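You operate a simulated robot arm through the tools that you are given. There is no shell and no other tool. Be economical: measure what you need, move in short steps, check, and stop when the job is done.

You run a simulated two-armed robot. Do the job below in one go: nothing can be reset, and whatever is moved stays where it is left.

Task
Pick up the film roll with the largest size on its label from the bench top beside the plug press with one hand, pass it to the other hand and put it on the top of the cleaning bench.

Only the result counts: the job must be done as asked and must still hold three seconds after the hand-in. Knocking over, shifting, dropping, spilling or breaking anything else fails it.

Robot
Two 7-joint arms with two-finger parallel grippers on one trunk, on a base that drives. Base frame: it is fixed to the floor where the robot stands at the start and does not move with it; the origin is under the middle of the robot, x ahead of it, y to its left, z up; the surface under the hand at the start is at about z = 850. Readings come in mm, degrees, newtons and seconds.
The left shoulder is at the start at [70, 177, 1120], the right one opposite. With the tool pointing down near the work surface each hand reaches from about 300 to 740 mm from the robot's upright axis, wherever it stands, measured 20 degrees to its own side. Places, roughly: top of the cleaning bench [-1500, 1400, 800]. Payload 3.43 kg a hand.
The TCP of each hand is the grasp point between the finger pads, 30 mm short of the fingertips. In the tool frame z runs along the fingers and y along their closing line. The gripper opens to 94 mm. The fingers are 28 mm wide and 10 mm thick; the gripper's body (50 by 96 mm) begins 55 mm behind the TCP.
Orientation is that of the tool frame in the base frame, as [roll, pitch, yaw] about the fixed x, y, z axes, in that order (R = Rz(yaw) Ry(pitch) Rx(roll)). With the fingers straight down and closing along the base's y, the tool's x points along the base's -x, its y along +y and its z along -z.

Tools
- The arms move only by the tool move_arm. It takes "left_steps", "right_steps" or both (then of equal length, played together; a hand with none holds still); each is a list that holds one entry, the list of rows, each a list of 7 numbers: the shift along the tool's x, y, z in units of 30 mm (1.0 is 30 mm), then the turn, a rotation vector about the tool's x, y, z in units of 6 degrees (1.0 is 6 degrees), then the gripper command, from -1 (fully open) to 1 (shut), values between in proportion. In form: [[[dx, dy, dz, ax, ay, az, grip], ...]]. A call has 1 to 10 rows; each row shifts and turns the commanded pose from where the row before left it, along the tool's axes as they then stand. A call with a number of a shift or a turn outside -1 to 1 is refused whole. Rows are played at 5 a second. More than 50 mm and 8.6 degrees between two rows, or a gripper value outside its range, and nothing of the call is played. Where a pose cannot be reached the arm comes as near as it can. A force on the tool above 40 N (or 10 N above the force at the start of the call, whichever is more), or a blocked arm, ends the call early, and 0.2 s more pass. Each finger travels about 153 mm/s and halts on what it meets, pressing with about 42 N; the grip force reading is that of the motor and also rises with nothing between the fingers. The clock runs only during rows and for 0.2 s after the last one: add rows that do not move to give the fingers time. The reply holds the time, the measured pose of the TCP, the force on the tool along the base axes, the opening and the grip force, in the units named above and with some noise, with the torque about the TCP (base axes, N m) and any sound that the robot's microphone picked up.
- Cameras (640 x 400 px; columns grow to the right, rows downward): "scene" is now at [133.6, -30.6, 1437.4]; the picture's right is [-0.36, -0.93, -0.00], its down [-0.53, 0.20, -0.82] and it looks along [0.77, -0.30, -0.57] (base axes); focal length 265 px, centre (320, 200). "left" rides on the left gripper at [76, -14, -103] in its tool frame; the picture's right is [0.18, 0.98, 0.00], its down [-0.75, 0.14, -0.64] and it looks along [-0.63, 0.12, 0.77] (tool axes); focal length 243 px, centre (320, 200). "right" rides on the right gripper at [76, 14, -102] in its tool frame; the picture's right is [-0.18, 0.98, 0.00], its down [-0.75, -0.14, -0.64] and it looks along [-0.63, -0.12, 0.77] (tool axes); focal length 243 px, centre (320, 200). There is no depth. A picture from a camera that has moved, and an enlarged one, comes with that camera's place and axes in the base frame and with its lens.
- camera(camera): a new picture of that camera. No time passes.
- move_column(by): slides the trunk up (or, below 0, down) by that many mm; the arms and the scene camera ride with it, the base frame stays. It gives what a move gives, with no picture.
- drive_base(legs): drives the robot by 1 to 6 legs, each [ahead, turn to the left] in mm and degrees, along the robot's own axes; the way and the turn of a leg run together, so that a leg with both is an arc; at most 1500 mm and 180 degrees a leg. The arms and the cameras ride along, it lands a little off, and it stops where it bumps. It gives what a move gives.
- turn_head(pan, tilt): turns the head with the scene camera to pan (to the left, within 86 degrees either way) and tilt (down, from -29 to 69), counted from straight ahead of the robot. It gives what a move gives.
- close_up(camera, box): a new picture of the part [left, top, right, bottom] of that camera's present view, enlarged. No time passes.
- job_done(): hands the job in; it is judged then, once.

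Work in short steps. Places have to be worked out from the pictures, the camera data and where the tool is seen: move nearer, look again, correct. Check each grasp and each placing, and mend what went wrong. You have 120 turns and 100 pictures in all, those below and enlarged ones among them. Open the grippers and draw the arms clear of the work before you hand the job in, unless the task says otherwise; then end with one line.

The tools are called after "Call:" by a JSON object that holds its "name" and its "arguments". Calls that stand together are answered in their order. move_arm: Moves the arms, as the interface text tells. Its arguments: {"type":"object","properties":{"left_steps":{"type":"array"},"right_steps":{"type":"array"}},"required":[]} The other tools are called the same way: move_column (by) slides the trunk up or down; drive_base (legs) drives the base; turn_head (pan, tilt) turns the head that bears the scene camera; camera (camera) takes a picture; close_up (camera, box) takes an enlarged picture of a part of a camera's view; job_done () hands the job in.

At the start:

```text
time_s: 0.0
left_position: [487.9, 31.2, 1181.5]
left_tool_rot: [179.9, 0.1, 180.0]
left_wrist_force: [0.3, 0.2, -0.3]
left_moment: [-0.01, -0.01, -0.02]
left_gripper_width: 94.1
left_gripper_force: 0.1
right_position: [424.4, -305.8, 1116.2]
right_tool_rot: [180.0, 0.0, -179.9]
right_wrist_force: [-0.3, 0.3, 0.1]
right_moment: [0.02, 0.0, -0.04]
right_gripper_width: 94.0
right_gripper_force: 0.0
trunk travel left (down, up): [-700.0, 140.0]
robot x, y, heading: [2.1, -0.3, 0.1]
head pan, tilt: [-21.1, 34.7]
```

scene: 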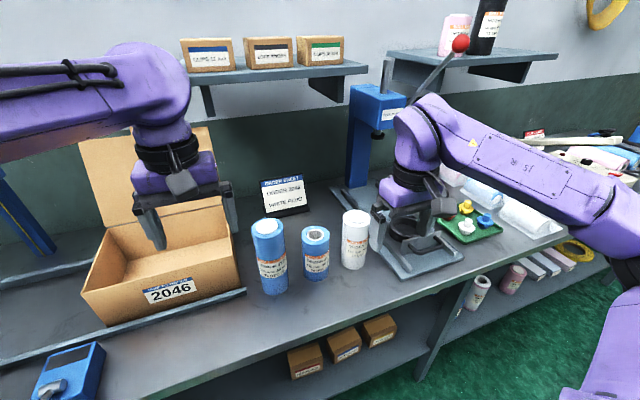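
right: 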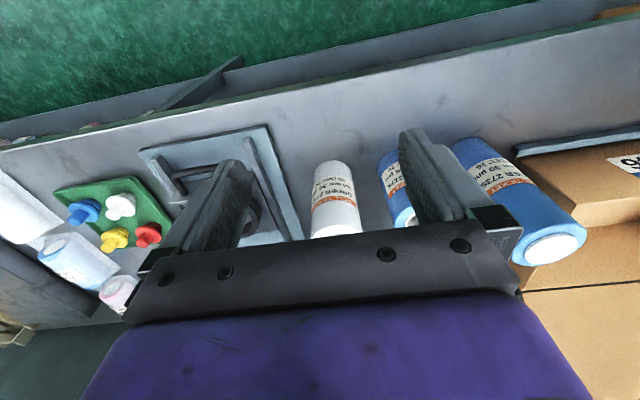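
left: 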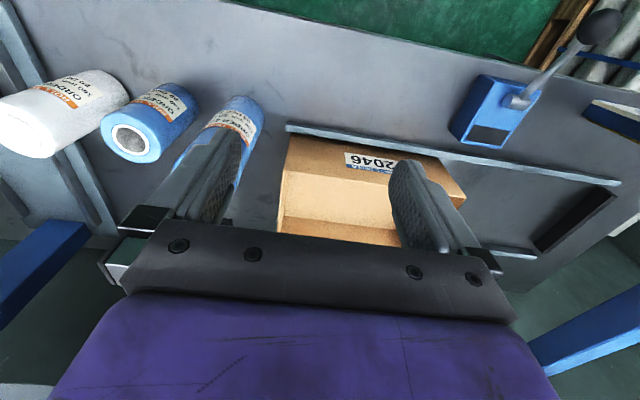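

The scene shows three standing rolls, and more rolls lie right of the press; I'll enlarge the labels to read them.

Call:
{"name": "close_up", "arguments": {"camera": "scene", "box": [240, 170, 400, 300]}}

Call:
{"name": "close_up", "arguments": {"camera": "right", "box": [280, 120, 600, 290]}}

Call:
{"name": "close_up", "arguments": {"camera": "left", "box": [0, 50, 280, 200]}}

Call:
{"name": "close_up", "arguments": {"camera": "scene", "box": [430, 120, 640, 310]}}

```text
3.08 times, centred on (320, 235) of scene
camera zoom: at [133.6, -30.6, 1437.4], right [-0.36, -0.93, 0.0], down [-0.53, 0.2, -0.82], along [0.77, -0.3, -0.57], focal length 816 px, centre (320, 92)
```

zoom: 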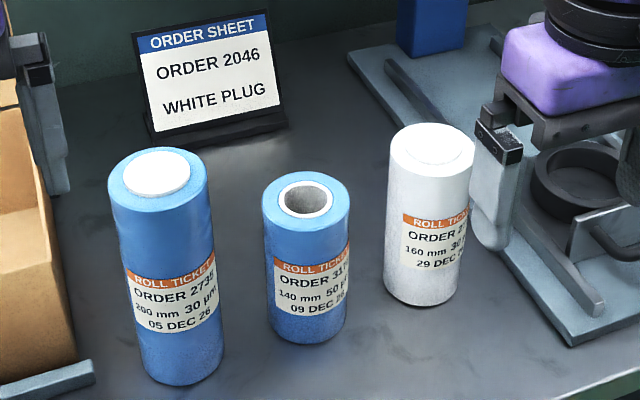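

```text
2.00 times, centred on (440, 205) of right
camera zoom: at [348.8, -290.0, 1218.9], right [0.18, 0.98, 0.0], down [0.75, -0.14, 0.64], along [0.63, -0.12, -0.77], focal length 485 px, centre (80, 190)
```

zoom: 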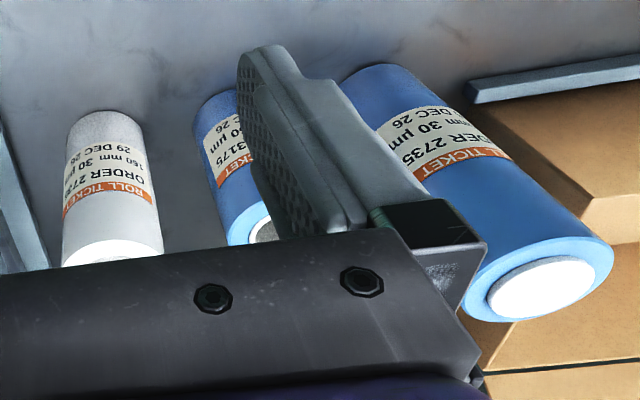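

```text
2.29 times, centred on (140, 125) of left
camera zoom: at [412.2, 18.8, 1283.4], right [-0.18, 0.98, 0.0], down [0.75, 0.14, 0.64], along [0.63, 0.12, -0.77], focal length 555 px, centre (731, 371)
```

zoom: 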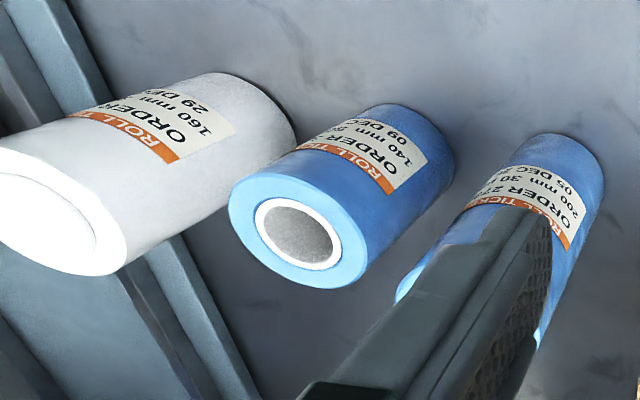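

```text
2.11 times, centred on (535, 215) of scene
camera zoom: at [133.6, -30.6, 1437.4], right [-0.36, -0.93, 0.0], down [-0.53, 0.2, -0.82], along [0.77, -0.3, -0.57], focal length 558 px, centre (-133, 168)
```

zoom: 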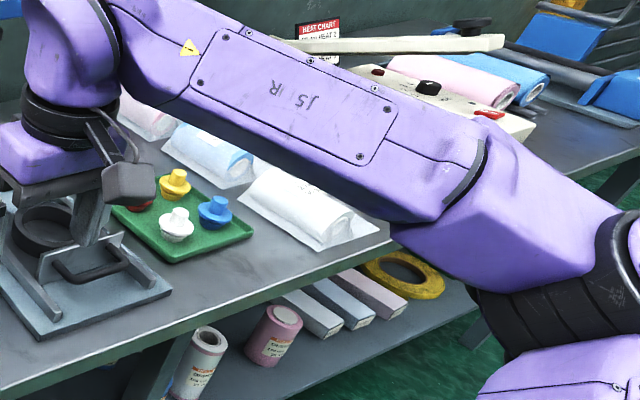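

The labels read 200 mm (tall blue), 140 mm (short blue) and 160 mm (white), so the target is the tall blue roll at about (603, -86), roughly 73 mm across with its top near z 1050. I move the left hand aside and bring the right hand up to hover near it.

Call:
{"name": "move_arm", "arguments": {"left_steps": [[[1, 1, 0, 0, 0, 0, -1], [1, 1, 0, 0, 0, 0, -1], [1, 1, 0, 0, 0, 0, -1], [0, 1, 0, 0, 0, 0, -1], [0, 1, 0, 0, 0, 0, -1], [0, 1, 0, 0, 0, 0, -1], [0, 0, 0, 0, 0, 0, -1], [0, 0, 0, 0, 0, 0, -1], [0, 0, 0, 0, 0, 0, -1], [0, 0, 0, 0, 0, 0, -1]]], "right_steps": [[[0, 0, -1, 0, 0, 0, -1], [0, 0, -1, 0, 0, 0, -1], [-0.567, 0.917, -0.1, 0, 0, 0, -1], [-0.567, 0.917, 0, 0, 0, 0, -1], [-0.567, 0.917, 0, 0, 0, 0, -1], [-0.567, 0.917, 0, 0, 0, 0, -1], [-0.567, 0.917, 0, 0, 0, 0, -1], [-0.567, 0.917, 0, 0, 0, 0, -1], [-0.567, 0.917, 0, 0, 0, 0, -1], [-0.567, 0.917, 0, 0, 0, 0, -1]]]}}

Call:
{"name": "camera", "arguments": {"camera": "right"}}

Call:
{"name": "camera", "arguments": {"camera": "scene"}}

```text
time_s: 2.2
left_position: [397.2, 214.1, 1182.4]
left_tool_rot: [-179.9, -0.1, 179.9]
left_wrist_force: [-0.6, 0.6, 0.1]
left_moment: [-0.01, 0.02, -0.01]
left_gripper_width: 94.1
left_gripper_force: 0.0
right_position: [562.6, -81.7, 1178.9]
right_tool_rot: [-179.8, 0.0, 179.9]
right_wrist_force: [0.3, 0.2, -0.6]
right_moment: [-0.05, 0.01, 0.0]
right_gripper_width: 94.1
right_gripper_force: 0.1
trunk travel left (down, up): [-700.0, 140.0]
robot x, y, heading: [3.1, 0.5, -0.2]
head pan, tilt: [-21.1, 34.7]
```

```text
92 pictures are left
camera right: at [488.2, -66.6, 1280.9], right [0.19, 0.98, 0.0], down [0.75, -0.14, 0.64], along [0.63, -0.12, -0.77], focal length 243 px, centre (320, 200)
```

right: 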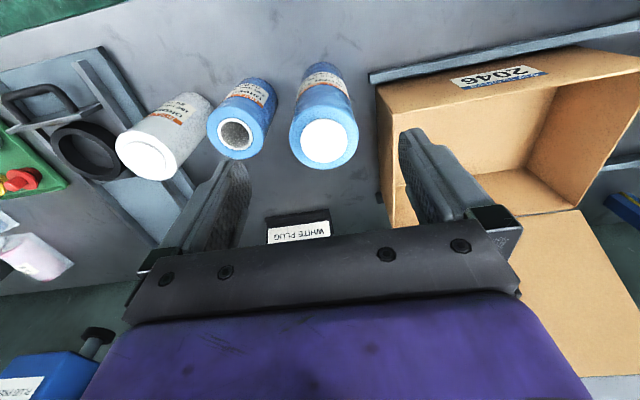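

```text
91 pictures are left
camera scene: at [134.3, -28.7, 1437.4], right [-0.36, -0.93, 0.0], down [-0.53, 0.2, -0.82], along [0.77, -0.3, -0.57], focal length 265 px, centre (320, 200)
```

scene: 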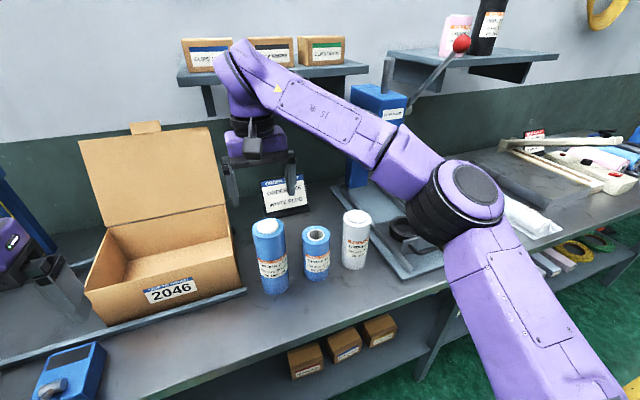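

From here the roll's top works out at (600, -84), matching the scene camera. I centre the hand over it and lower until the tips are just above the roll's top.

Call:
{"name": "move_arm", "arguments": {"right_steps": [[[-0.65, -0.05, 0, 0, 0, 0, -1], [-0.65, -0.05, 0, 0, 0, 0, -1], [0, 0, 1, 0, 0, 0, -1], [0, 0, 1, 0, 0, 0, -1], [0, 0, 0.8, 0, 0, 0, -1], [0, 0, 0, 0, 0, 0, -1]]]}}

Call:
{"name": "camera", "arguments": {"camera": "right"}}

Call:
{"name": "close_up", "arguments": {"camera": "scene", "box": [180, 120, 360, 300]}}

```text
time_s: 3.6
left_position: [395.5, 211.1, 1182.2]
left_tool_rot: [179.9, 0.1, 179.9]
left_wrist_force: [-0.3, 0.0, 0.1]
left_moment: [0.01, -0.01, 0.01]
left_gripper_width: 94.0
left_gripper_force: 0.0
right_position: [598.6, -87.6, 1094.5]
right_tool_rot: [180.0, 0.1, -180.0]
right_wrist_force: [-0.9, 0.1, 0.6]
right_moment: [0.02, 0.02, 0.01]
right_gripper_width: 94.1
right_gripper_force: 0.1
trunk travel left (down, up): [-700.0, 140.0]
robot x, y, heading: [-0.2, 1.0, 0.1]
head pan, tilt: [-21.1, 34.7]
```

```text
90 pictures are left
camera right: at [523.1, -73.5, 1196.7], right [0.18, 0.98, 0.0], down [0.75, -0.14, 0.64], along [0.63, -0.12, -0.77], focal length 243 px, centre (320, 200)
```

right: 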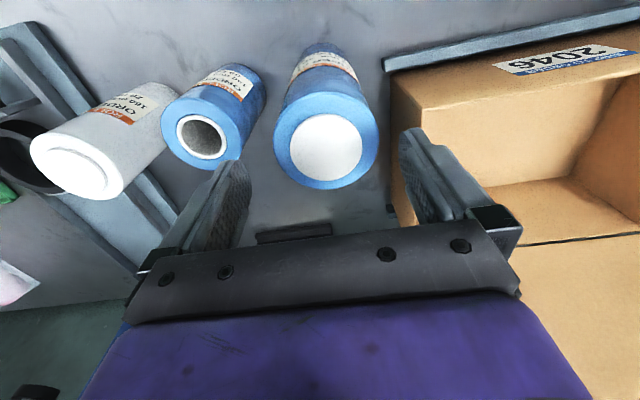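

```text
2.22 times, centred on (270, 210) of scene
camera zoom: at [133.3, -30.7, 1437.4], right [-0.36, -0.93, 0.0], down [-0.53, 0.2, -0.82], along [0.77, -0.3, -0.57], focal length 589 px, centre (431, 178)
```

zoom: 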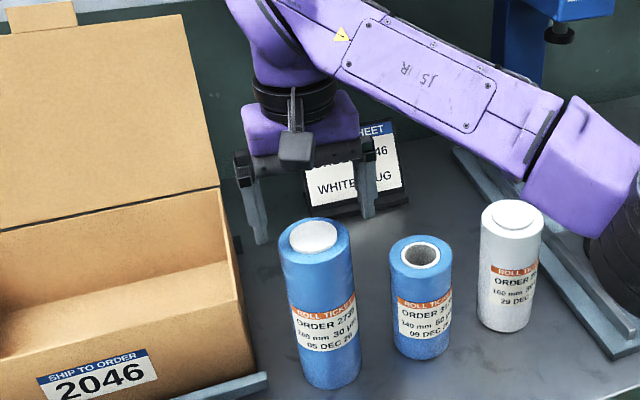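

The roll is centred between the fingers, at y about -85, and the box rim sits near z 965. I descend to TCP z of about 1016 so the tips stay above the rim, then look before closing.

Call:
{"name": "move_arm", "arguments": {"right_steps": [[[-0.05, 0.05, 0.6, 0, 0, 0, -1], [0, 0, 0.7, 0, 0, 0, -1], [0, 0, 0.7, 0, 0, 0, -1], [0, 0, 0.6, 0, 0, 0, -1], [0, 0, 0, 0, 0, 0, -1]]]}}

Call:
{"name": "camera", "arguments": {"camera": "right"}}

Call:
{"name": "close_up", "arguments": {"camera": "scene", "box": [180, 120, 360, 300]}}

```text
time_s: 4.8
left_position: [394.8, 213.0, 1182.3]
left_tool_rot: [180.0, 0.0, -180.0]
left_wrist_force: [-0.1, 0.2, 0.2]
left_moment: [0.02, 0.04, -0.02]
left_gripper_width: 94.1
left_gripper_force: 0.2
right_position: [600.3, -88.4, 1016.9]
right_tool_rot: [180.0, 0.0, -180.0]
right_wrist_force: [0.1, -0.2, 0.3]
right_moment: [-0.01, -0.04, 0.02]
right_gripper_width: 94.1
right_gripper_force: 0.0
trunk travel left (down, up): [-700.0, 140.0]
robot x, y, heading: [3.6, 2.9, 0.0]
head pan, tilt: [-21.1, 34.7]
```

```text
88 pictures are left
camera right: at [525.1, -72.0, 1119.6], right [0.18, 0.98, 0.0], down [0.75, -0.14, 0.64], along [0.63, -0.12, -0.77], focal length 243 px, centre (320, 200)
```

right: 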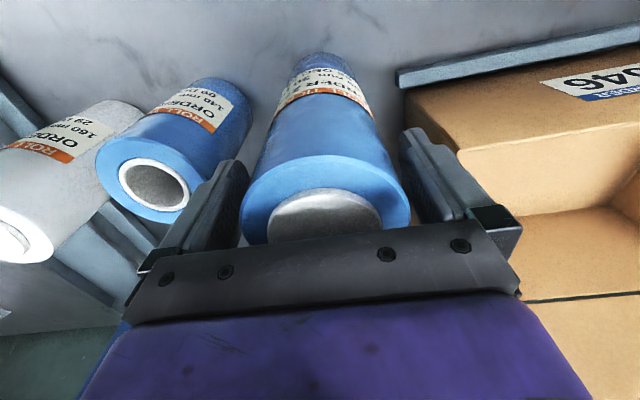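

```text
2.22 times, centred on (270, 210) of scene
camera zoom: at [133.3, -30.2, 1437.5], right [-0.36, -0.93, 0.0], down [-0.53, 0.2, -0.82], along [0.77, -0.3, -0.57], focal length 589 px, centre (431, 178)
```

zoom: 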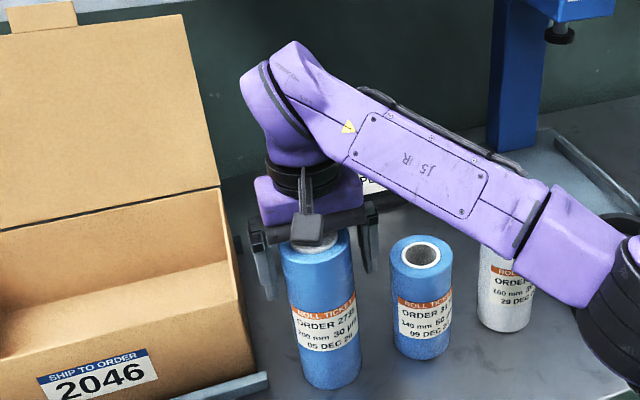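

The roll sits between the fingers, clear of the box and its neighbour. I close the gripper.

Call:
{"name": "move_arm", "arguments": {"right_steps": [[[0, 0, 0, 0, 0, 0, 0], [0, 0, 0, 0, 0, 0, 1], [0, 0, 0, 0, 0, 0, 1], [0, 0, 0, 0, 0, 0, 1]]]}}

```text
time_s: 5.8
left_position: [395.3, 214.6, 1181.5]
left_tool_rot: [-179.9, 0.1, 180.0]
left_wrist_force: [0.9, -0.1, 0.5]
left_moment: [0.02, -0.01, 0.01]
left_gripper_width: 94.1
left_gripper_force: 0.2
right_position: [601.4, -85.2, 1017.3]
right_tool_rot: [180.0, 0.0, -179.9]
right_wrist_force: [0.5, 2.1, 2.2]
right_moment: [0.12, -0.03, 0.01]
right_gripper_width: 72.3
right_gripper_force: 42.0
trunk travel left (down, up): [-700.0, 140.0]
robot x, y, heading: [0.0, 1.5, -0.1]
head pan, tilt: [-21.1, 34.7]
```

The roll is gripped at 72 mm. I lift it straight up until its bottom clears everything nearby.

Call:
{"name": "move_arm", "arguments": {"right_steps": [[[0, 0, -0.5, 0, 0, 0, 1], [0, 0, -1, 0, 0, 0, 1], [0, 0, -1, 0, 0, 0, 1], [0, 0, -1, 0, 0, 0, 1], [0, 0, -1, 0, 0, 0, 1], [0, 0, -1, 0, 0, 0, 1], [0, 0, -1, 0, 0, 0, 1], [0, 0, -1, 0, 0, 0, 1], [0, 0, 0, 0, 0, 0, 1]]]}}

Call:
{"name": "camera", "arguments": {"camera": "scene"}}

```text
time_s: 7.8
left_position: [396.3, 212.2, 1181.3]
left_tool_rot: [-180.0, 0.0, -180.0]
left_wrist_force: [0.2, -0.1, 0.0]
left_moment: [0.02, 0.02, 0.0]
left_gripper_width: 94.1
left_gripper_force: 0.1
right_position: [600.3, -88.1, 1221.3]
right_tool_rot: [179.9, 0.0, -180.0]
right_wrist_force: [0.9, 0.3, -7.2]
right_moment: [-0.01, -0.01, -0.02]
right_gripper_width: 72.6
right_gripper_force: 42.2
right hand out of reach, approached as far as the arm can: row 8
trunk travel left (down, up): [-700.0, 140.0]
robot x, y, heading: [2.7, 1.2, -0.2]
head pan, tilt: [-21.1, 34.7]
```

```text
86 pictures are left
camera scene: at [135.3, -31.6, 1437.2], right [-0.36, -0.93, 0.0], down [-0.53, 0.21, -0.82], along [0.77, -0.3, -0.57], focal length 265 px, centre (320, 200)
```

scene: 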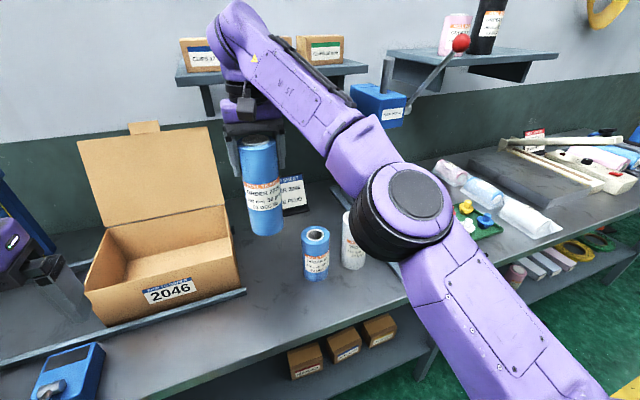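

The roll is held and clear (about 0.7 kg). I raise the column a little and draw the hand back toward the body.

Call:
{"name": "move_column", "arguments": {"by": 60}}

Call:
{"name": "move_arm", "arguments": {"right_steps": [[[1, 0, 0, 0, 0, 0, 1], [1, 0, 0, 0, 0, 0, 1], [1, 0, 0, 0, 0, 0, 1], [1, 0, 0, 0, 0, 0, 1], [1, 0, 0, 0, 0, 0, 1], [0, 0, 0, 0, 0, 0, 1]]]}}

Call:
{"name": "turn_head", "arguments": {"pan": 86, "tilt": 25}}

Call:
{"name": "camera", "arguments": {"camera": "scene"}}

Call:
{"name": "turn_head", "arguments": {"pan": -86, "tilt": 25}}

Call:
{"name": "camera", "arguments": {"camera": "scene"}}

```text
time_s: 8.8
left_position: [396.4, 212.2, 1241.2]
left_tool_rot: [-180.0, -0.1, 180.0]
left_wrist_force: [-0.4, -0.4, 1.0]
left_moment: [-0.01, -0.01, 0.0]
left_gripper_width: 94.1
left_gripper_force: 0.1
right_position: [601.6, -87.0, 1280.7]
right_tool_rot: [179.9, -0.1, 180.0]
right_wrist_force: [0.6, -0.4, -5.7]
right_moment: [0.02, -0.04, -0.01]
right_gripper_width: 72.4
right_gripper_force: 42.3
trunk travel left (down, up): [-760.0, 80.0]
robot x, y, heading: [3.9, -0.4, -0.2]
head pan, tilt: [-21.1, 34.7]
```

```text
time_s: 10.2
left_position: [396.0, 211.7, 1242.5]
left_tool_rot: [180.0, -0.1, 180.0]
left_wrist_force: [0.3, -1.2, 0.0]
left_moment: [0.01, 0.01, 0.0]
left_gripper_width: 94.1
left_gripper_force: 0.1
right_position: [454.1, -87.6, 1282.3]
right_tool_rot: [-179.8, -0.1, -179.9]
right_wrist_force: [0.5, -0.8, -6.0]
right_moment: [-0.03, 0.03, -0.02]
right_gripper_width: 72.6
right_gripper_force: 41.6
trunk travel left (down, up): [-760.0, 80.0]
robot x, y, heading: [-0.3, -1.6, -0.1]
head pan, tilt: [-21.1, 34.7]
```

```text
time_s: 12.1
left_position: [396.6, 211.6, 1242.0]
left_tool_rot: [180.0, 0.0, -180.0]
left_wrist_force: [0.0, 0.1, 0.0]
left_moment: [0.0, -0.02, 0.01]
left_gripper_width: 93.9
left_gripper_force: 0.0
right_position: [453.8, -87.9, 1281.7]
right_tool_rot: [-179.9, -0.1, -179.9]
right_wrist_force: [-0.5, -0.8, -6.3]
right_moment: [-0.03, 0.0, 0.0]
right_gripper_width: 72.7
right_gripper_force: 42.1
trunk travel left (down, up): [-760.0, 80.0]
robot x, y, heading: [1.9, 1.7, -0.1]
head pan, tilt: [85.9, 25.0]
```

```text
85 pictures are left
camera scene: at [58.8, 93.1, 1512.6], right [1.0, -0.07, 0.0], down [-0.03, -0.42, -0.91], along [0.06, 0.9, -0.42], focal length 265 px, centre (320, 200)
```

scene: 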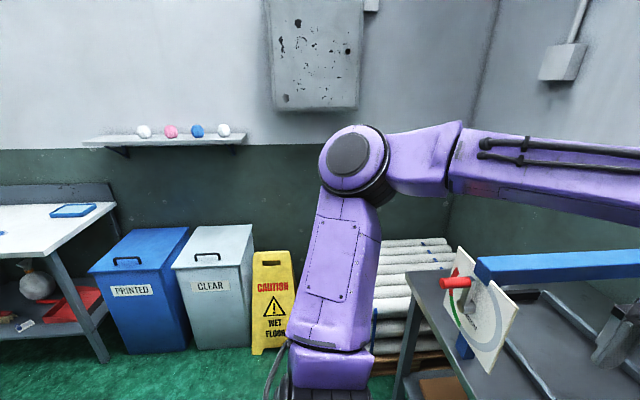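

```text
time_s: 14.7
left_position: [397.4, 212.3, 1242.4]
left_tool_rot: [179.9, 0.0, -180.0]
left_wrist_force: [0.4, -0.1, 0.3]
left_moment: [0.02, 0.01, 0.02]
left_gripper_width: 94.2
left_gripper_force: 0.0
right_position: [454.0, -88.4, 1282.9]
right_tool_rot: [-179.8, -0.1, -179.9]
right_wrist_force: [-0.7, -0.3, -6.4]
right_moment: [-0.01, 0.0, -0.02]
right_gripper_width: 72.4
right_gripper_force: 42.0
trunk travel left (down, up): [-760.0, 80.0]
robot x, y, heading: [1.5, 3.4, -0.1]
head pan, tilt: [-85.9, 25.0]
```

```text
84 pictures are left
camera scene: at [58.7, -90.7, 1512.6], right [-1.0, -0.07, 0.0], down [-0.03, 0.42, -0.91], along [0.06, -0.9, -0.42], focal length 265 px, centre (320, 200)
```

scene: 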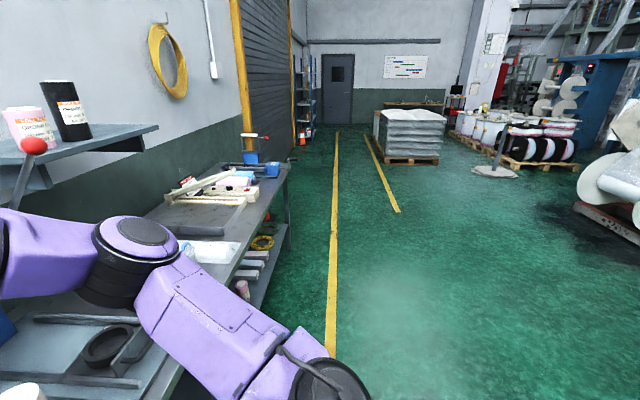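

The cleaning bench is the white table at the left edge of the left view. I back off 500 mm, turn left 90° and look ahead.

Call:
{"name": "turn_head", "arguments": {"pan": 0, "tilt": 30}}

Call:
{"name": "drive_base", "arguments": {"legs": [[-500, 0], [0, 90]]}}

Call:
{"name": "camera", "arguments": {"camera": "scene"}}

```text
time_s: 16.2
left_position: [397.0, 212.3, 1242.2]
left_tool_rot: [-180.0, 0.0, -180.0]
left_wrist_force: [-0.9, 0.2, 0.2]
left_moment: [-0.01, 0.02, 0.0]
left_gripper_width: 94.2
left_gripper_force: 0.0
right_position: [454.6, -87.4, 1281.8]
right_tool_rot: [-179.9, -0.1, -179.9]
right_wrist_force: [0.1, -0.1, -5.9]
right_moment: [0.0, 0.0, 0.0]
right_gripper_width: 72.3
right_gripper_force: 42.1
trunk travel left (down, up): [-760.0, 80.0]
robot x, y, heading: [0.1, 1.6, -0.3]
head pan, tilt: [0.0, 30.0]
```

```text
time_s: 23.1
left_position: [-720.3, 395.6, 1242.0]
left_tool_rot: [180.0, -0.1, -89.1]
left_wrist_force: [-0.7, 0.6, 0.4]
left_moment: [0.0, 0.0, 0.04]
left_gripper_width: 94.0
left_gripper_force: 0.2
right_position: [-422.5, 457.4, 1282.4]
right_tool_rot: [180.0, 0.1, -88.9]
right_wrist_force: [0.1, 1.2, -6.5]
right_moment: [-0.02, -0.01, 0.03]
right_gripper_width: 72.8
right_gripper_force: 41.6
trunk travel left (down, up): [-760.0, 80.0]
robot x, y, heading: [-505.1, -1.1, 90.9]
head pan, tilt: [0.0, 30.0]
```

```text
83 pictures are left
camera scene: at [-503.9, 144.8, 1504.6], right [1.0, 0.01, 0.0], down [0.01, -0.5, -0.87], along [-0.01, 0.87, -0.5], focal length 265 px, centre (320, 200)
```

scene: 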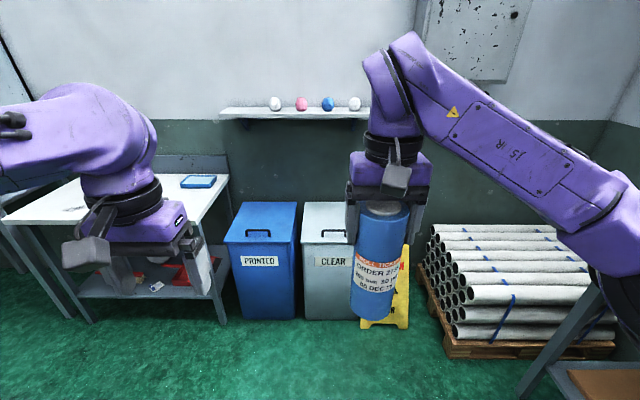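

Open space here suits the hand-over. I turn both hands about their own x axis so they point toward each other: the right with the roll sticking out left, and the left open and facing right.

Call:
{"name": "move_arm", "arguments": {"left_steps": [[[0, 0, 0, 1, 0, 0, -1], [0, 0, 0, 1, 0, 0, -1], [0, 0, 0, 1, 0, 0, -1], [0, 0, 0, 1, 0, 0, -1], [0, 0, 0, 1, 0, 0, -1], [0, 0, 0, 1, 0, 0, -1], [0, 0, 0, 1, 0, 0, -1], [0, 0, 0, 1, 0, 0, -1]]], "right_steps": [[[0, 0, 0, -1, 0, 0, 1], [0, 0, 0, -1, 0, 0, 1], [0, 0, 0, -1, 0, 0, 1], [0, 0, 0, -1, 0, 0, 1], [0, 0, 0, -1, 0, 0, 1], [0, 0, 0, -1, 0, 0, 1], [0, 0, 0, -1, 0, 0, 1], [0, 0, 0, -1, 0, 0, 1]]]}}

Call:
{"name": "camera", "arguments": {"camera": "scene"}}

```text
time_s: 24.9
left_position: [-721.5, 395.0, 1241.8]
left_tool_rot: [-132.0, 0.0, -89.2]
left_wrist_force: [0.2, 0.0, -0.6]
left_moment: [-0.03, 0.01, 0.01]
left_gripper_width: 94.0
left_gripper_force: 0.1
right_position: [-366.1, 573.3, 1336.8]
right_tool_rot: [132.2, -0.2, -88.7]
right_wrist_force: [0.3, 0.6, -5.2]
right_moment: [0.0, -0.26, 0.0]
right_gripper_width: 72.8
right_gripper_force: 42.3
right hand out of reach, approached as far as the arm can: row 1, 2, 3, 4, 5, 6, 7, 8
trunk travel left (down, up): [-760.0, 80.0]
robot x, y, heading: [-502.4, -0.6, 91.0]
head pan, tilt: [0.0, 30.0]
```

```text
82 pictures are left
camera scene: at [-504.5, 145.8, 1504.5], right [1.0, 0.01, 0.0], down [0.01, -0.5, -0.87], along [-0.01, 0.87, -0.5], focal length 265 px, centre (320, 200)
```

scene: 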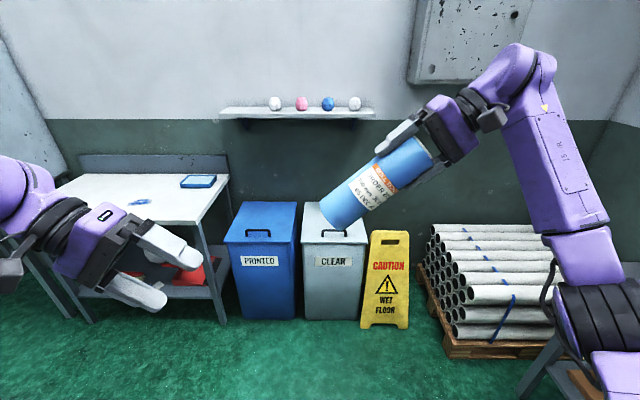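

The right arm drifted near a limit but keeps its orientation and grip. I finish the rotations while lowering the right hand slightly.

Call:
{"name": "move_arm", "arguments": {"left_steps": [[[0, 0, 0, 1, 0, 0, -1], [0, 0, 0, 1, 0, 0, -1], [0, 0, 0, 1, 0, 0, -1], [0, 0, 0, 1, 0, 0, -1], [0, 0, 0, 1, 0, 0, -1], [0, 0, 0, 1, 0, 0, -1], [0, 0, 0, 1, 0, 0, -1], [0, 0, 0, 0, 0, 0, -1]]], "right_steps": [[[0, 0, 0, -1, 0, 0, 1], [0, 0, 0, -1, 0, 0, 1], [0, 0, 0, -1, 0, 0, 1], [0, 0, 0, -1, 0, 0, 1], [0, 0, 0, -1, 0, 0, 1], [0, 0, 0, -1, 0, 0, 1], [0, 0, 0, -1, 0, 0, 1], [0, 0, 0, 0, 0, 0, 1]]]}}

Call:
{"name": "camera", "arguments": {"camera": "scene"}}

```text
time_s: 26.7
left_position: [-720.3, 395.8, 1242.4]
left_tool_rot: [-90.0, 0.0, -89.2]
left_wrist_force: [0.1, -0.1, 0.3]
left_moment: [-0.02, 0.01, 0.01]
left_gripper_width: 93.8
left_gripper_force: 0.2
right_position: [-331.9, 649.7, 1359.5]
right_tool_rot: [90.0, 0.0, -88.8]
right_wrist_force: [0.7, 0.0, -6.1]
right_moment: [0.01, -0.38, -0.01]
right_gripper_width: 72.9
right_gripper_force: 42.8
right hand out of reach, approached as far as the arm can: row 1, 2, 3, 4, 5, 6, 7
trunk travel left (down, up): [-760.0, 80.0]
robot x, y, heading: [-506.3, 1.3, 91.1]
head pan, tilt: [0.0, 30.0]
```

```text
81 pictures are left
camera scene: at [-504.1, 144.8, 1504.6], right [1.0, 0.02, 0.0], down [0.01, -0.5, -0.87], along [-0.01, 0.87, -0.5], focal length 265 px, centre (320, 200)
```

scene: 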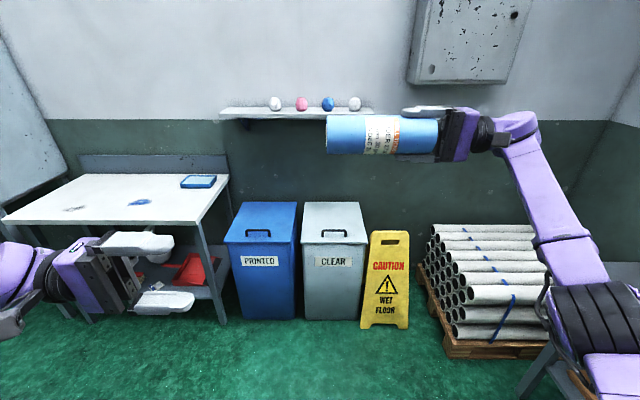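

Both orientations are now right, with the hands facing each other. I try bringing the right hand back and down to see how it tracks.

Call:
{"name": "move_arm", "arguments": {"right_steps": [[[0.7, -0.7, 0, 0, 0, 0, 1], [0.7, -0.7, 0, 0, 0, 0, 1], [0, 0, 0, 0, 0, 0, 1]]]}}

```text
time_s: 27.5
left_position: [-721.9, 395.4, 1242.8]
left_tool_rot: [-90.0, 0.1, -89.1]
left_wrist_force: [0.3, -0.4, 0.2]
left_moment: [-0.03, -0.01, -0.01]
left_gripper_width: 94.1
left_gripper_force: 0.0
right_position: [-318.8, 645.8, 1317.0]
right_tool_rot: [90.2, 0.1, -88.8]
right_wrist_force: [-0.4, 0.9, -5.7]
right_moment: [0.02, -0.4, -0.02]
right_gripper_width: 72.6
right_gripper_force: 42.7
right hand out of reach, approached as far as the arm can: row 1, 2
trunk travel left (down, up): [-760.0, 80.0]
robot x, y, heading: [-506.0, 0.7, 91.0]
head pan, tilt: [0.0, 30.0]
```

I test whether the pose is reachable further forward; at the same time I probe how far the left hand can come inward (toward the right).

Call:
{"name": "move_arm", "arguments": {"left_steps": [[[-1, 0, 0.5, 0, 0, 0, -1], [-1, 0, 0.5, 0, 0, 0, -1], [-1, 0, 0.5, 0, 0, 0, -1], [-1, 0, 0.5, 0, 0, 0, -1], [0, 0, 0, 0, 0, 0, -1]]], "right_steps": [[[-1, 0, 0, 0, 0, 0, 1], [-1, 0, 0, 0, 0, 0, 1], [-1, 0, 0, 0, 0, 0, 1], [-1, 0, 0, 0, 0, 0, 1], [0, 0, 0, 0, 0, 0, 1]]]}}

Call:
{"name": "camera", "arguments": {"camera": "scene"}}

```text
time_s: 28.7
left_position: [-664.2, 516.5, 1238.9]
left_tool_rot: [-90.0, 0.0, -89.1]
left_wrist_force: [-0.3, -0.8, 0.0]
left_moment: [0.0, 0.0, 0.02]
left_gripper_width: 94.0
left_gripper_force: 0.3
right_position: [-316.9, 669.5, 1319.6]
right_tool_rot: [90.1, 0.0, -89.1]
right_wrist_force: [0.6, -1.0, -5.5]
right_moment: [0.03, -0.44, 0.03]
right_gripper_width: 72.5
right_gripper_force: 42.0
right hand out of reach, approached as far as the arm can: row 1, 2, 3, 4
trunk travel left (down, up): [-760.0, 80.0]
robot x, y, heading: [-505.8, 4.5, 90.8]
head pan, tilt: [0.0, 30.0]
```

```text
80 pictures are left
camera scene: at [-504.4, 144.1, 1504.6], right [1.0, 0.02, 0.0], down [0.01, -0.5, -0.87], along [-0.01, 0.87, -0.5], focal length 265 px, centre (320, 200)
```

scene: 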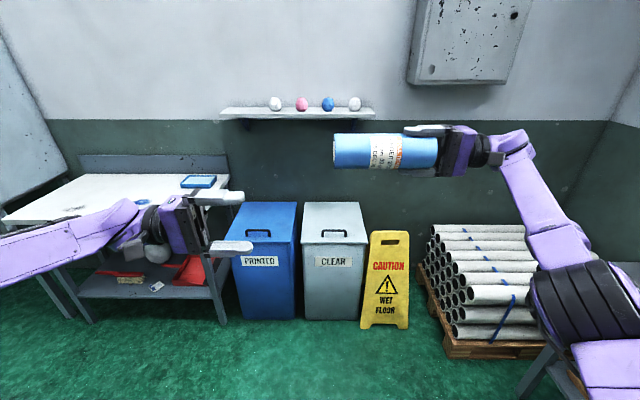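

The left hand tracks well, so I leave the right hand where it is (roll axis at base y≈669, z≈1320) and bring the left hand in line with the roll, short of its end.

Call:
{"name": "move_arm", "arguments": {"left_steps": [[[-1, -0.54, 0.42, 0, 0, 0, -1], [-1, -0.54, 0.42, 0, 0, 0, -1], [-1, -0.54, 0.42, 0, 0, 0, -1], [-1, -0.54, 0.42, 0, 0, 0, -1], [-1, -0.54, 0.42, 0, 0, 0, -1], [0, 0, 0, 0, 0, 0, -1]]]}}

Call:
{"name": "camera", "arguments": {"camera": "scene"}}

Call:
{"name": "camera", "arguments": {"camera": "left"}}

```text
time_s: 30.1
left_position: [-601.0, 667.7, 1323.4]
left_tool_rot: [-90.0, 0.0, -89.3]
left_wrist_force: [-0.8, 0.0, -1.3]
left_moment: [0.05, -0.01, -0.01]
left_gripper_width: 93.9
left_gripper_force: 0.1
right_position: [-317.7, 669.7, 1319.7]
right_tool_rot: [90.2, 0.0, -89.0]
right_wrist_force: [-0.5, -0.4, -6.0]
right_moment: [0.02, -0.4, -0.03]
right_gripper_width: 72.7
right_gripper_force: 42.2
trunk travel left (down, up): [-760.0, 80.0]
robot x, y, heading: [-503.7, 2.6, 91.1]
head pan, tilt: [0.0, 30.0]
```

```text
79 pictures are left
camera scene: at [-504.9, 144.4, 1504.6], right [1.0, 0.02, 0.0], down [0.01, -0.5, -0.87], along [-0.01, 0.87, -0.5], focal length 265 px, centre (320, 200)
```

scene: 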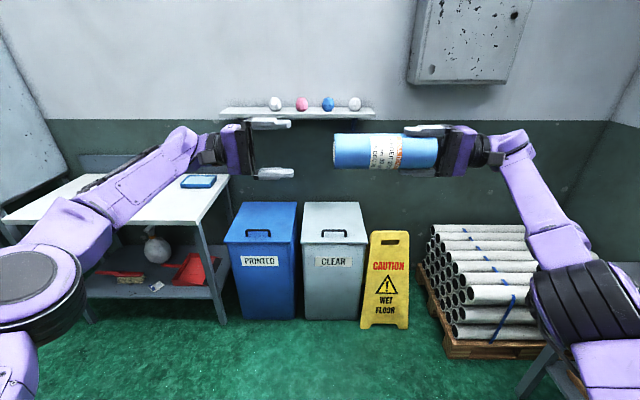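

```text
78 pictures are left
camera left: at [-701.8, 590.3, 1335.4], right [0.0, -0.18, -0.98], down [-0.65, 0.74, -0.14], along [0.76, 0.64, -0.12], focal length 243 px, centre (320, 200)
```

left: 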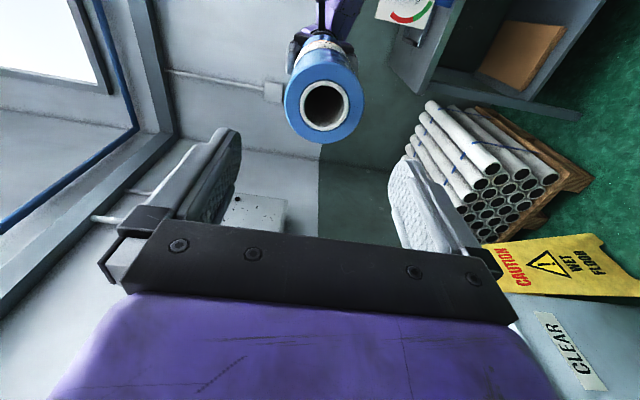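

The roll end appears centred about 4 mm low and a few mm nearer the robot. I correct and advance until the fingertips reach the end, then look again.

Call:
{"name": "move_arm", "arguments": {"left_steps": [[[0.15, 0.15, 1, 0, 0, 0, -1], [0, 0, 1, 0, 0, 0, -1], [0, 0, 0.7, 0, 0, 0, -1], [0, 0, 0, 0, 0, 0, -1]]]}}

Call:
{"name": "camera", "arguments": {"camera": "left"}}

Call:
{"name": "close_up", "arguments": {"camera": "scene", "box": [220, 90, 500, 200]}}

```text
time_s: 31.1
left_position: [-520.6, 664.3, 1319.2]
left_tool_rot: [-90.0, 0.0, -89.2]
left_wrist_force: [-0.7, 0.4, 0.6]
left_moment: [0.0, 0.05, 0.01]
left_gripper_width: 94.2
left_gripper_force: 0.1
right_position: [-316.0, 670.2, 1319.2]
right_tool_rot: [90.1, 0.0, -89.0]
right_wrist_force: [-0.1, -0.5, -6.8]
right_moment: [0.0, -0.41, 0.0]
right_gripper_width: 72.6
right_gripper_force: 42.3
trunk travel left (down, up): [-760.0, 80.0]
robot x, y, heading: [-504.7, 4.9, 91.0]
head pan, tilt: [0.0, 30.0]
```

```text
77 pictures are left
camera left: at [-621.2, 586.5, 1332.5], right [0.0, -0.18, -0.98], down [-0.65, 0.74, -0.14], along [0.76, 0.64, -0.12], focal length 243 px, centre (320, 200)
```

left: 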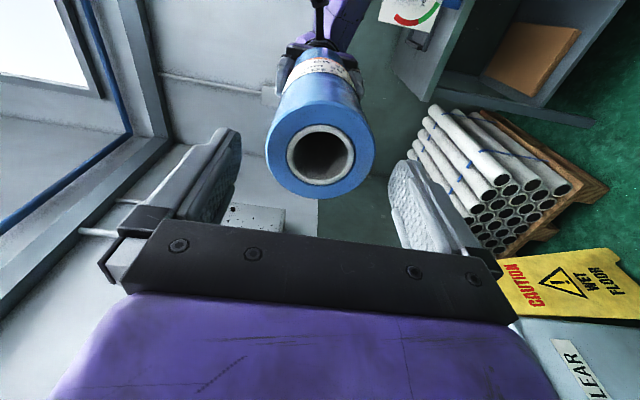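

```text
2.29 times, centred on (360, 145) of scene
camera zoom: at [-504.3, 145.3, 1504.5], right [1.0, 0.02, 0.0], down [0.01, -0.5, -0.87], along [-0.01, 0.87, -0.5], focal length 606 px, centre (229, 326)
```

zoom: 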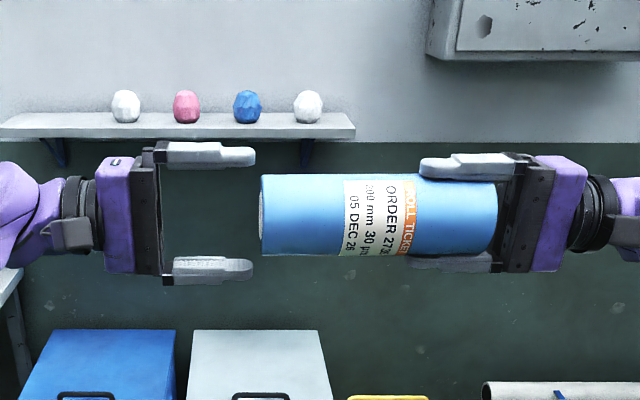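

Centring is good in both directions. I advance 69 mm over the roll's free end.

Call:
{"name": "move_arm", "arguments": {"left_steps": [[[0, 0, 0.6, 0, 0, 0, -1], [0, 0, 0.6, 0, 0, 0, -1], [0, 0, 0.6, 0, 0, 0, -1], [0, 0, 0.5, 0, 0, 0, -1], [0, 0, 0, 0, 0, 0, -1]]]}}

Call:
{"name": "close_up", "arguments": {"camera": "scene", "box": [220, 90, 500, 200]}}

Call:
{"name": "camera", "arguments": {"camera": "left"}}

```text
time_s: 32.3
left_position: [-453.1, 664.2, 1318.6]
left_tool_rot: [-90.0, 0.0, -89.0]
left_wrist_force: [-0.2, 0.5, -0.9]
left_moment: [0.0, -0.06, 0.02]
left_gripper_width: 94.1
left_gripper_force: 0.0
right_position: [-316.5, 669.8, 1319.5]
right_tool_rot: [90.1, -0.1, -89.0]
right_wrist_force: [-0.3, 0.0, -6.2]
right_moment: [0.04, -0.39, 0.04]
right_gripper_width: 72.5
right_gripper_force: 42.0
trunk travel left (down, up): [-760.0, 80.0]
robot x, y, heading: [-502.5, 0.7, 91.0]
head pan, tilt: [0.0, 30.0]
```

```text
2.29 times, centred on (360, 145) of scene
camera zoom: at [-504.3, 145.4, 1504.5], right [1.0, 0.02, 0.0], down [0.01, -0.5, -0.87], along [-0.01, 0.87, -0.5], focal length 606 px, centre (229, 326)
```

zoom: 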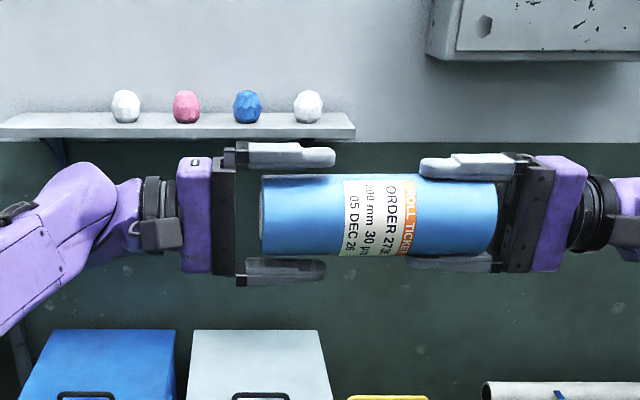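

```text
74 pictures are left
camera left: at [-553.1, 587.3, 1332.2], right [0.0, -0.18, -0.98], down [-0.65, 0.74, -0.14], along [0.76, 0.64, -0.12], focal length 243 px, centre (320, 200)
```

left: 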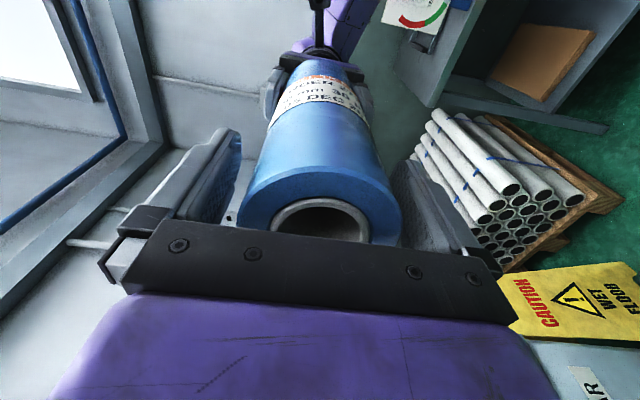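

The free end lies well inside the left fingers with about 20 mm to the palm. I close the left gripper.

Call:
{"name": "move_arm", "arguments": {"left_steps": [[[0, 0, 0, 0, 0, 0, 0], [0, 0, 0, 0, 0, 0, 0.6], [0, 0, 0, 0, 0, 0, 1], [0, 0, 0, 0, 0, 0, 1], [0, 0, 0, 0, 0, 0, 1]]]}}

```text
time_s: 33.5
left_position: [-452.2, 664.6, 1318.1]
left_tool_rot: [-89.9, 0.0, -89.1]
left_wrist_force: [0.7, 0.0, 0.0]
left_moment: [0.06, -0.22, -0.05]
left_gripper_width: 74.3
left_gripper_force: 41.8
right_position: [-316.8, 670.7, 1319.9]
right_tool_rot: [90.0, -0.1, -88.9]
right_wrist_force: [-1.7, 0.8, -3.7]
right_moment: [-0.08, 0.09, 0.05]
right_gripper_width: 72.6
right_gripper_force: 41.8
trunk travel left (down, up): [-760.0, 80.0]
robot x, y, heading: [-502.3, 4.4, 90.9]
head pan, tilt: [0.0, 30.0]
```

Both hands hold. I open the right hand, then draw the left hand away along the roll axis.

Call:
{"name": "move_arm", "arguments": {"left_steps": [[[0, 0, 0, 0, 0, 0, 1], [0, 0, 0, 0, 0, 0, 1], [0, 0, 0, 0, 0, 0, 1], [0, 0, 0, 0, 0, 0, 1]]], "right_steps": [[[0, 0, 0, 0, 0, 0, 0], [0, 0, 0, 0, 0, 0, -1], [0, 0, 0, 0, 0, 0, -1], [0, 0, 0, 0, 0, 0, -1]]]}}

Call:
{"name": "close_up", "arguments": {"camera": "scene", "box": [220, 90, 500, 200]}}

```text
time_s: 34.5
left_position: [-452.2, 663.6, 1318.2]
left_tool_rot: [-90.0, 0.0, -89.1]
left_wrist_force: [-0.4, 0.5, 0.5]
left_moment: [-0.04, 0.4, -0.02]
left_gripper_width: 73.7
left_gripper_force: 42.1
right_position: [-316.3, 669.5, 1318.6]
right_tool_rot: [90.0, -0.1, -88.9]
right_wrist_force: [0.0, -0.2, 0.4]
right_moment: [0.01, -0.01, -0.03]
right_gripper_width: 94.2
right_gripper_force: 0.1
trunk travel left (down, up): [-760.0, 80.0]
robot x, y, heading: [-504.2, 1.4, 91.0]
head pan, tilt: [0.0, 30.0]
```

```text
2.29 times, centred on (360, 145) of scene
camera zoom: at [-503.9, 145.3, 1504.5], right [1.0, 0.02, 0.0], down [0.01, -0.5, -0.87], along [-0.01, 0.87, -0.5], focal length 606 px, centre (229, 326)
```

zoom: 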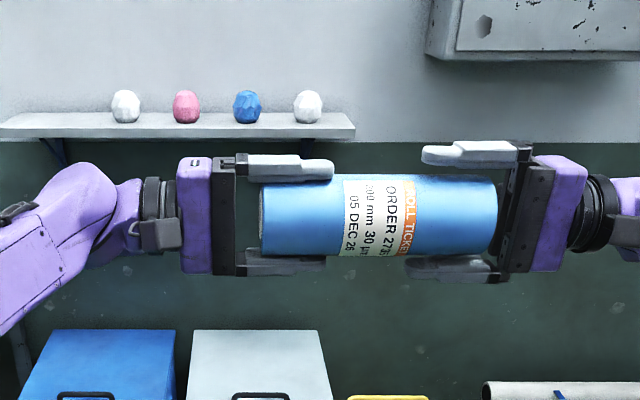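

The right is open and the roll stays level in the left hand. I slide the left hand away along the axis, slowly.

Call:
{"name": "move_arm", "arguments": {"left_steps": [[[0, 0, -0.4, 0, 0, 0, 1], [0, 0, -0.6, 0, 0, 0, 1], [0, 0, -0.8, 0, 0, 0, 1], [0, 0, -0.8, 0, 0, 0, 1], [0, 0, -0.8, 0, 0, 0, 1], [0, 0, -0.8, 0, 0, 0, 1], [0, 0, 0, 0, 0, 0, 1]]]}}

Call:
{"name": "camera", "arguments": {"camera": "scene"}}

```text
time_s: 36.1
left_position: [-578.9, 663.7, 1318.3]
left_tool_rot: [-90.0, -0.1, -89.2]
left_wrist_force: [0.6, -0.6, 0.7]
left_moment: [-0.03, 0.4, 0.0]
left_gripper_width: 73.7
left_gripper_force: 41.8
right_position: [-315.3, 670.6, 1318.4]
right_tool_rot: [90.1, 0.0, -89.0]
right_wrist_force: [0.7, 0.2, -0.6]
right_moment: [-0.01, 0.0, -0.04]
right_gripper_width: 94.0
right_gripper_force: 0.1
trunk travel left (down, up): [-760.0, 80.0]
robot x, y, heading: [-499.4, 3.6, 91.0]
head pan, tilt: [0.0, 30.0]
```

```text
72 pictures are left
camera scene: at [-503.3, 145.4, 1504.5], right [1.0, 0.02, 0.0], down [0.01, -0.5, -0.87], along [-0.01, 0.87, -0.5], focal length 265 px, centre (320, 200)
```

scene: 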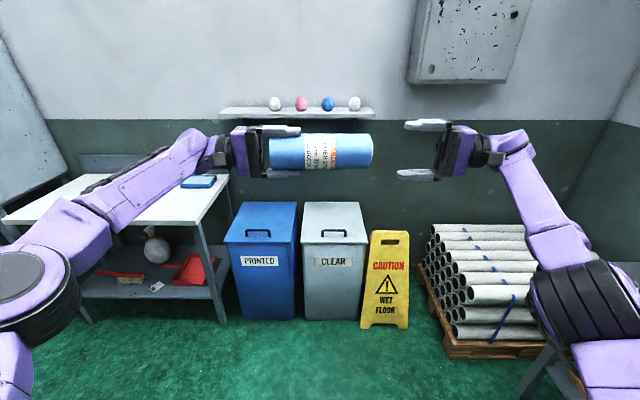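

The left hand alone now has the roll. I pull the left hand back toward its own side and lower it before turning it down again.

Call:
{"name": "move_arm", "arguments": {"left_steps": [[[0.8, 0.3, -0.5, 0, 0, 0, 1], [0.8, 0.3, -0.5, 0, 0, 0, 1], [0.8, 0.3, -0.5, 0, 0, 0, 1], [0.8, 0.3, -0.5, 0, 0, 0, 1], [0.8, 0.3, -0.5, 0, 0, 0, 1], [0.8, 0.3, -0.5, 0, 0, 0, 1], [0.8, 0.3, -0.5, 0, 0, 0, 1], [0.8, 0.3, -0.5, 0, 0, 0, 1], [0, 0, 0, 0, 0, 0, 1]]]}}

Call:
{"name": "move_arm", "arguments": {"left_steps": [[[0, 0, 0, -1, 0, 0, 1], [0, 0, 0, -1, 0, 0, 1], [0, 0, 0, -1, 0, 0, 1], [0, 0, 0, -1, 0, 0, 1], [0, 0, 0, -1, 0, 0, 1], [0, 0, 0, -1, 0, 0, 1], [0, 0, 0, -1, 0, 0, 1], [0, 0, 0, -1, 0, 0, 1]]]}}

Call:
{"name": "move_arm", "arguments": {"left_steps": [[[0, 0, 0, -1, 0, 0, 1], [0, 0, 0, -1, 0, 0, 1], [0, 0, 0, -1, 0, 0, 1], [0, 0, 0, -1, 0, 0, 1], [0, 0, 0, -1, 0, 0, 1], [0, 0, 0, -1, 0, 0, 1], [0, 0, 0, -1, 0, 0, 1], [0, 0, 0, 0, 0, 0, 1]]]}}

Call:
{"name": "camera", "arguments": {"camera": "scene"}}

```text
time_s: 38.1
left_position: [-695.9, 470.6, 1246.4]
left_tool_rot: [-90.1, 0.0, -89.1]
left_wrist_force: [-0.4, 0.9, -0.1]
left_moment: [-0.01, 0.43, 0.0]
left_gripper_width: 74.0
left_gripper_force: 42.1
right_position: [-315.9, 671.4, 1318.4]
right_tool_rot: [90.1, -0.1, -89.0]
right_wrist_force: [-0.3, -0.3, 0.1]
right_moment: [0.04, 0.03, 0.01]
right_gripper_width: 94.0
right_gripper_force: 0.0
trunk travel left (down, up): [-760.0, 80.0]
robot x, y, heading: [-504.7, 1.7, 90.6]
head pan, tilt: [0.0, 30.0]
```

```text
time_s: 39.9
left_position: [-694.7, 468.1, 1246.5]
left_tool_rot: [-138.2, 0.0, -89.1]
left_wrist_force: [0.1, -0.5, 0.0]
left_moment: [-0.05, 0.29, -0.01]
left_gripper_width: 73.9
left_gripper_force: 42.5
right_position: [-314.8, 670.5, 1319.6]
right_tool_rot: [90.0, 0.0, -89.0]
right_wrist_force: [0.2, 0.2, 0.0]
right_moment: [0.0, -0.03, 0.0]
right_gripper_width: 94.0
right_gripper_force: 0.1
trunk travel left (down, up): [-760.0, 80.0]
robot x, y, heading: [-499.9, 1.8, 90.4]
head pan, tilt: [0.0, 30.0]
```

```text
time_s: 41.7
left_position: [-697.6, 468.8, 1247.1]
left_tool_rot: [179.9, 0.0, -89.1]
left_wrist_force: [-0.6, 0.5, -0.1]
left_moment: [-0.04, 0.0, 0.03]
left_gripper_width: 73.6
left_gripper_force: 41.9
right_position: [-316.3, 670.2, 1317.8]
right_tool_rot: [90.1, -0.2, -89.0]
right_wrist_force: [-0.2, -0.1, 0.8]
right_moment: [-0.02, -0.01, 0.0]
right_gripper_width: 93.9
right_gripper_force: 0.0
trunk travel left (down, up): [-760.0, 80.0]
robot x, y, heading: [-501.8, 1.3, 90.7]
head pan, tilt: [0.0, 30.0]
```

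```text
71 pictures are left
camera scene: at [-505.1, 145.0, 1504.5], right [1.0, 0.01, 0.0], down [0.01, -0.5, -0.87], along [-0.01, 0.87, -0.5], focal length 265 px, centre (320, 200)
```

scene: 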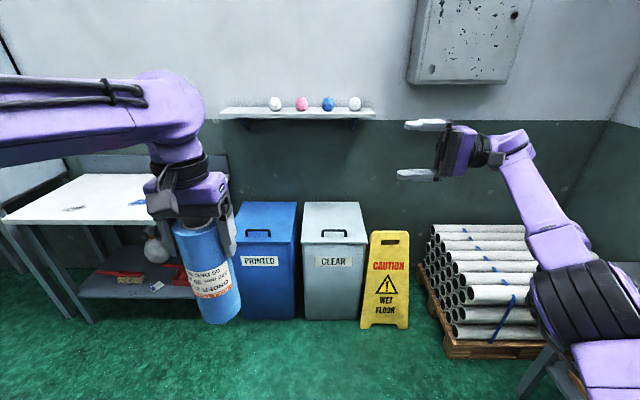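

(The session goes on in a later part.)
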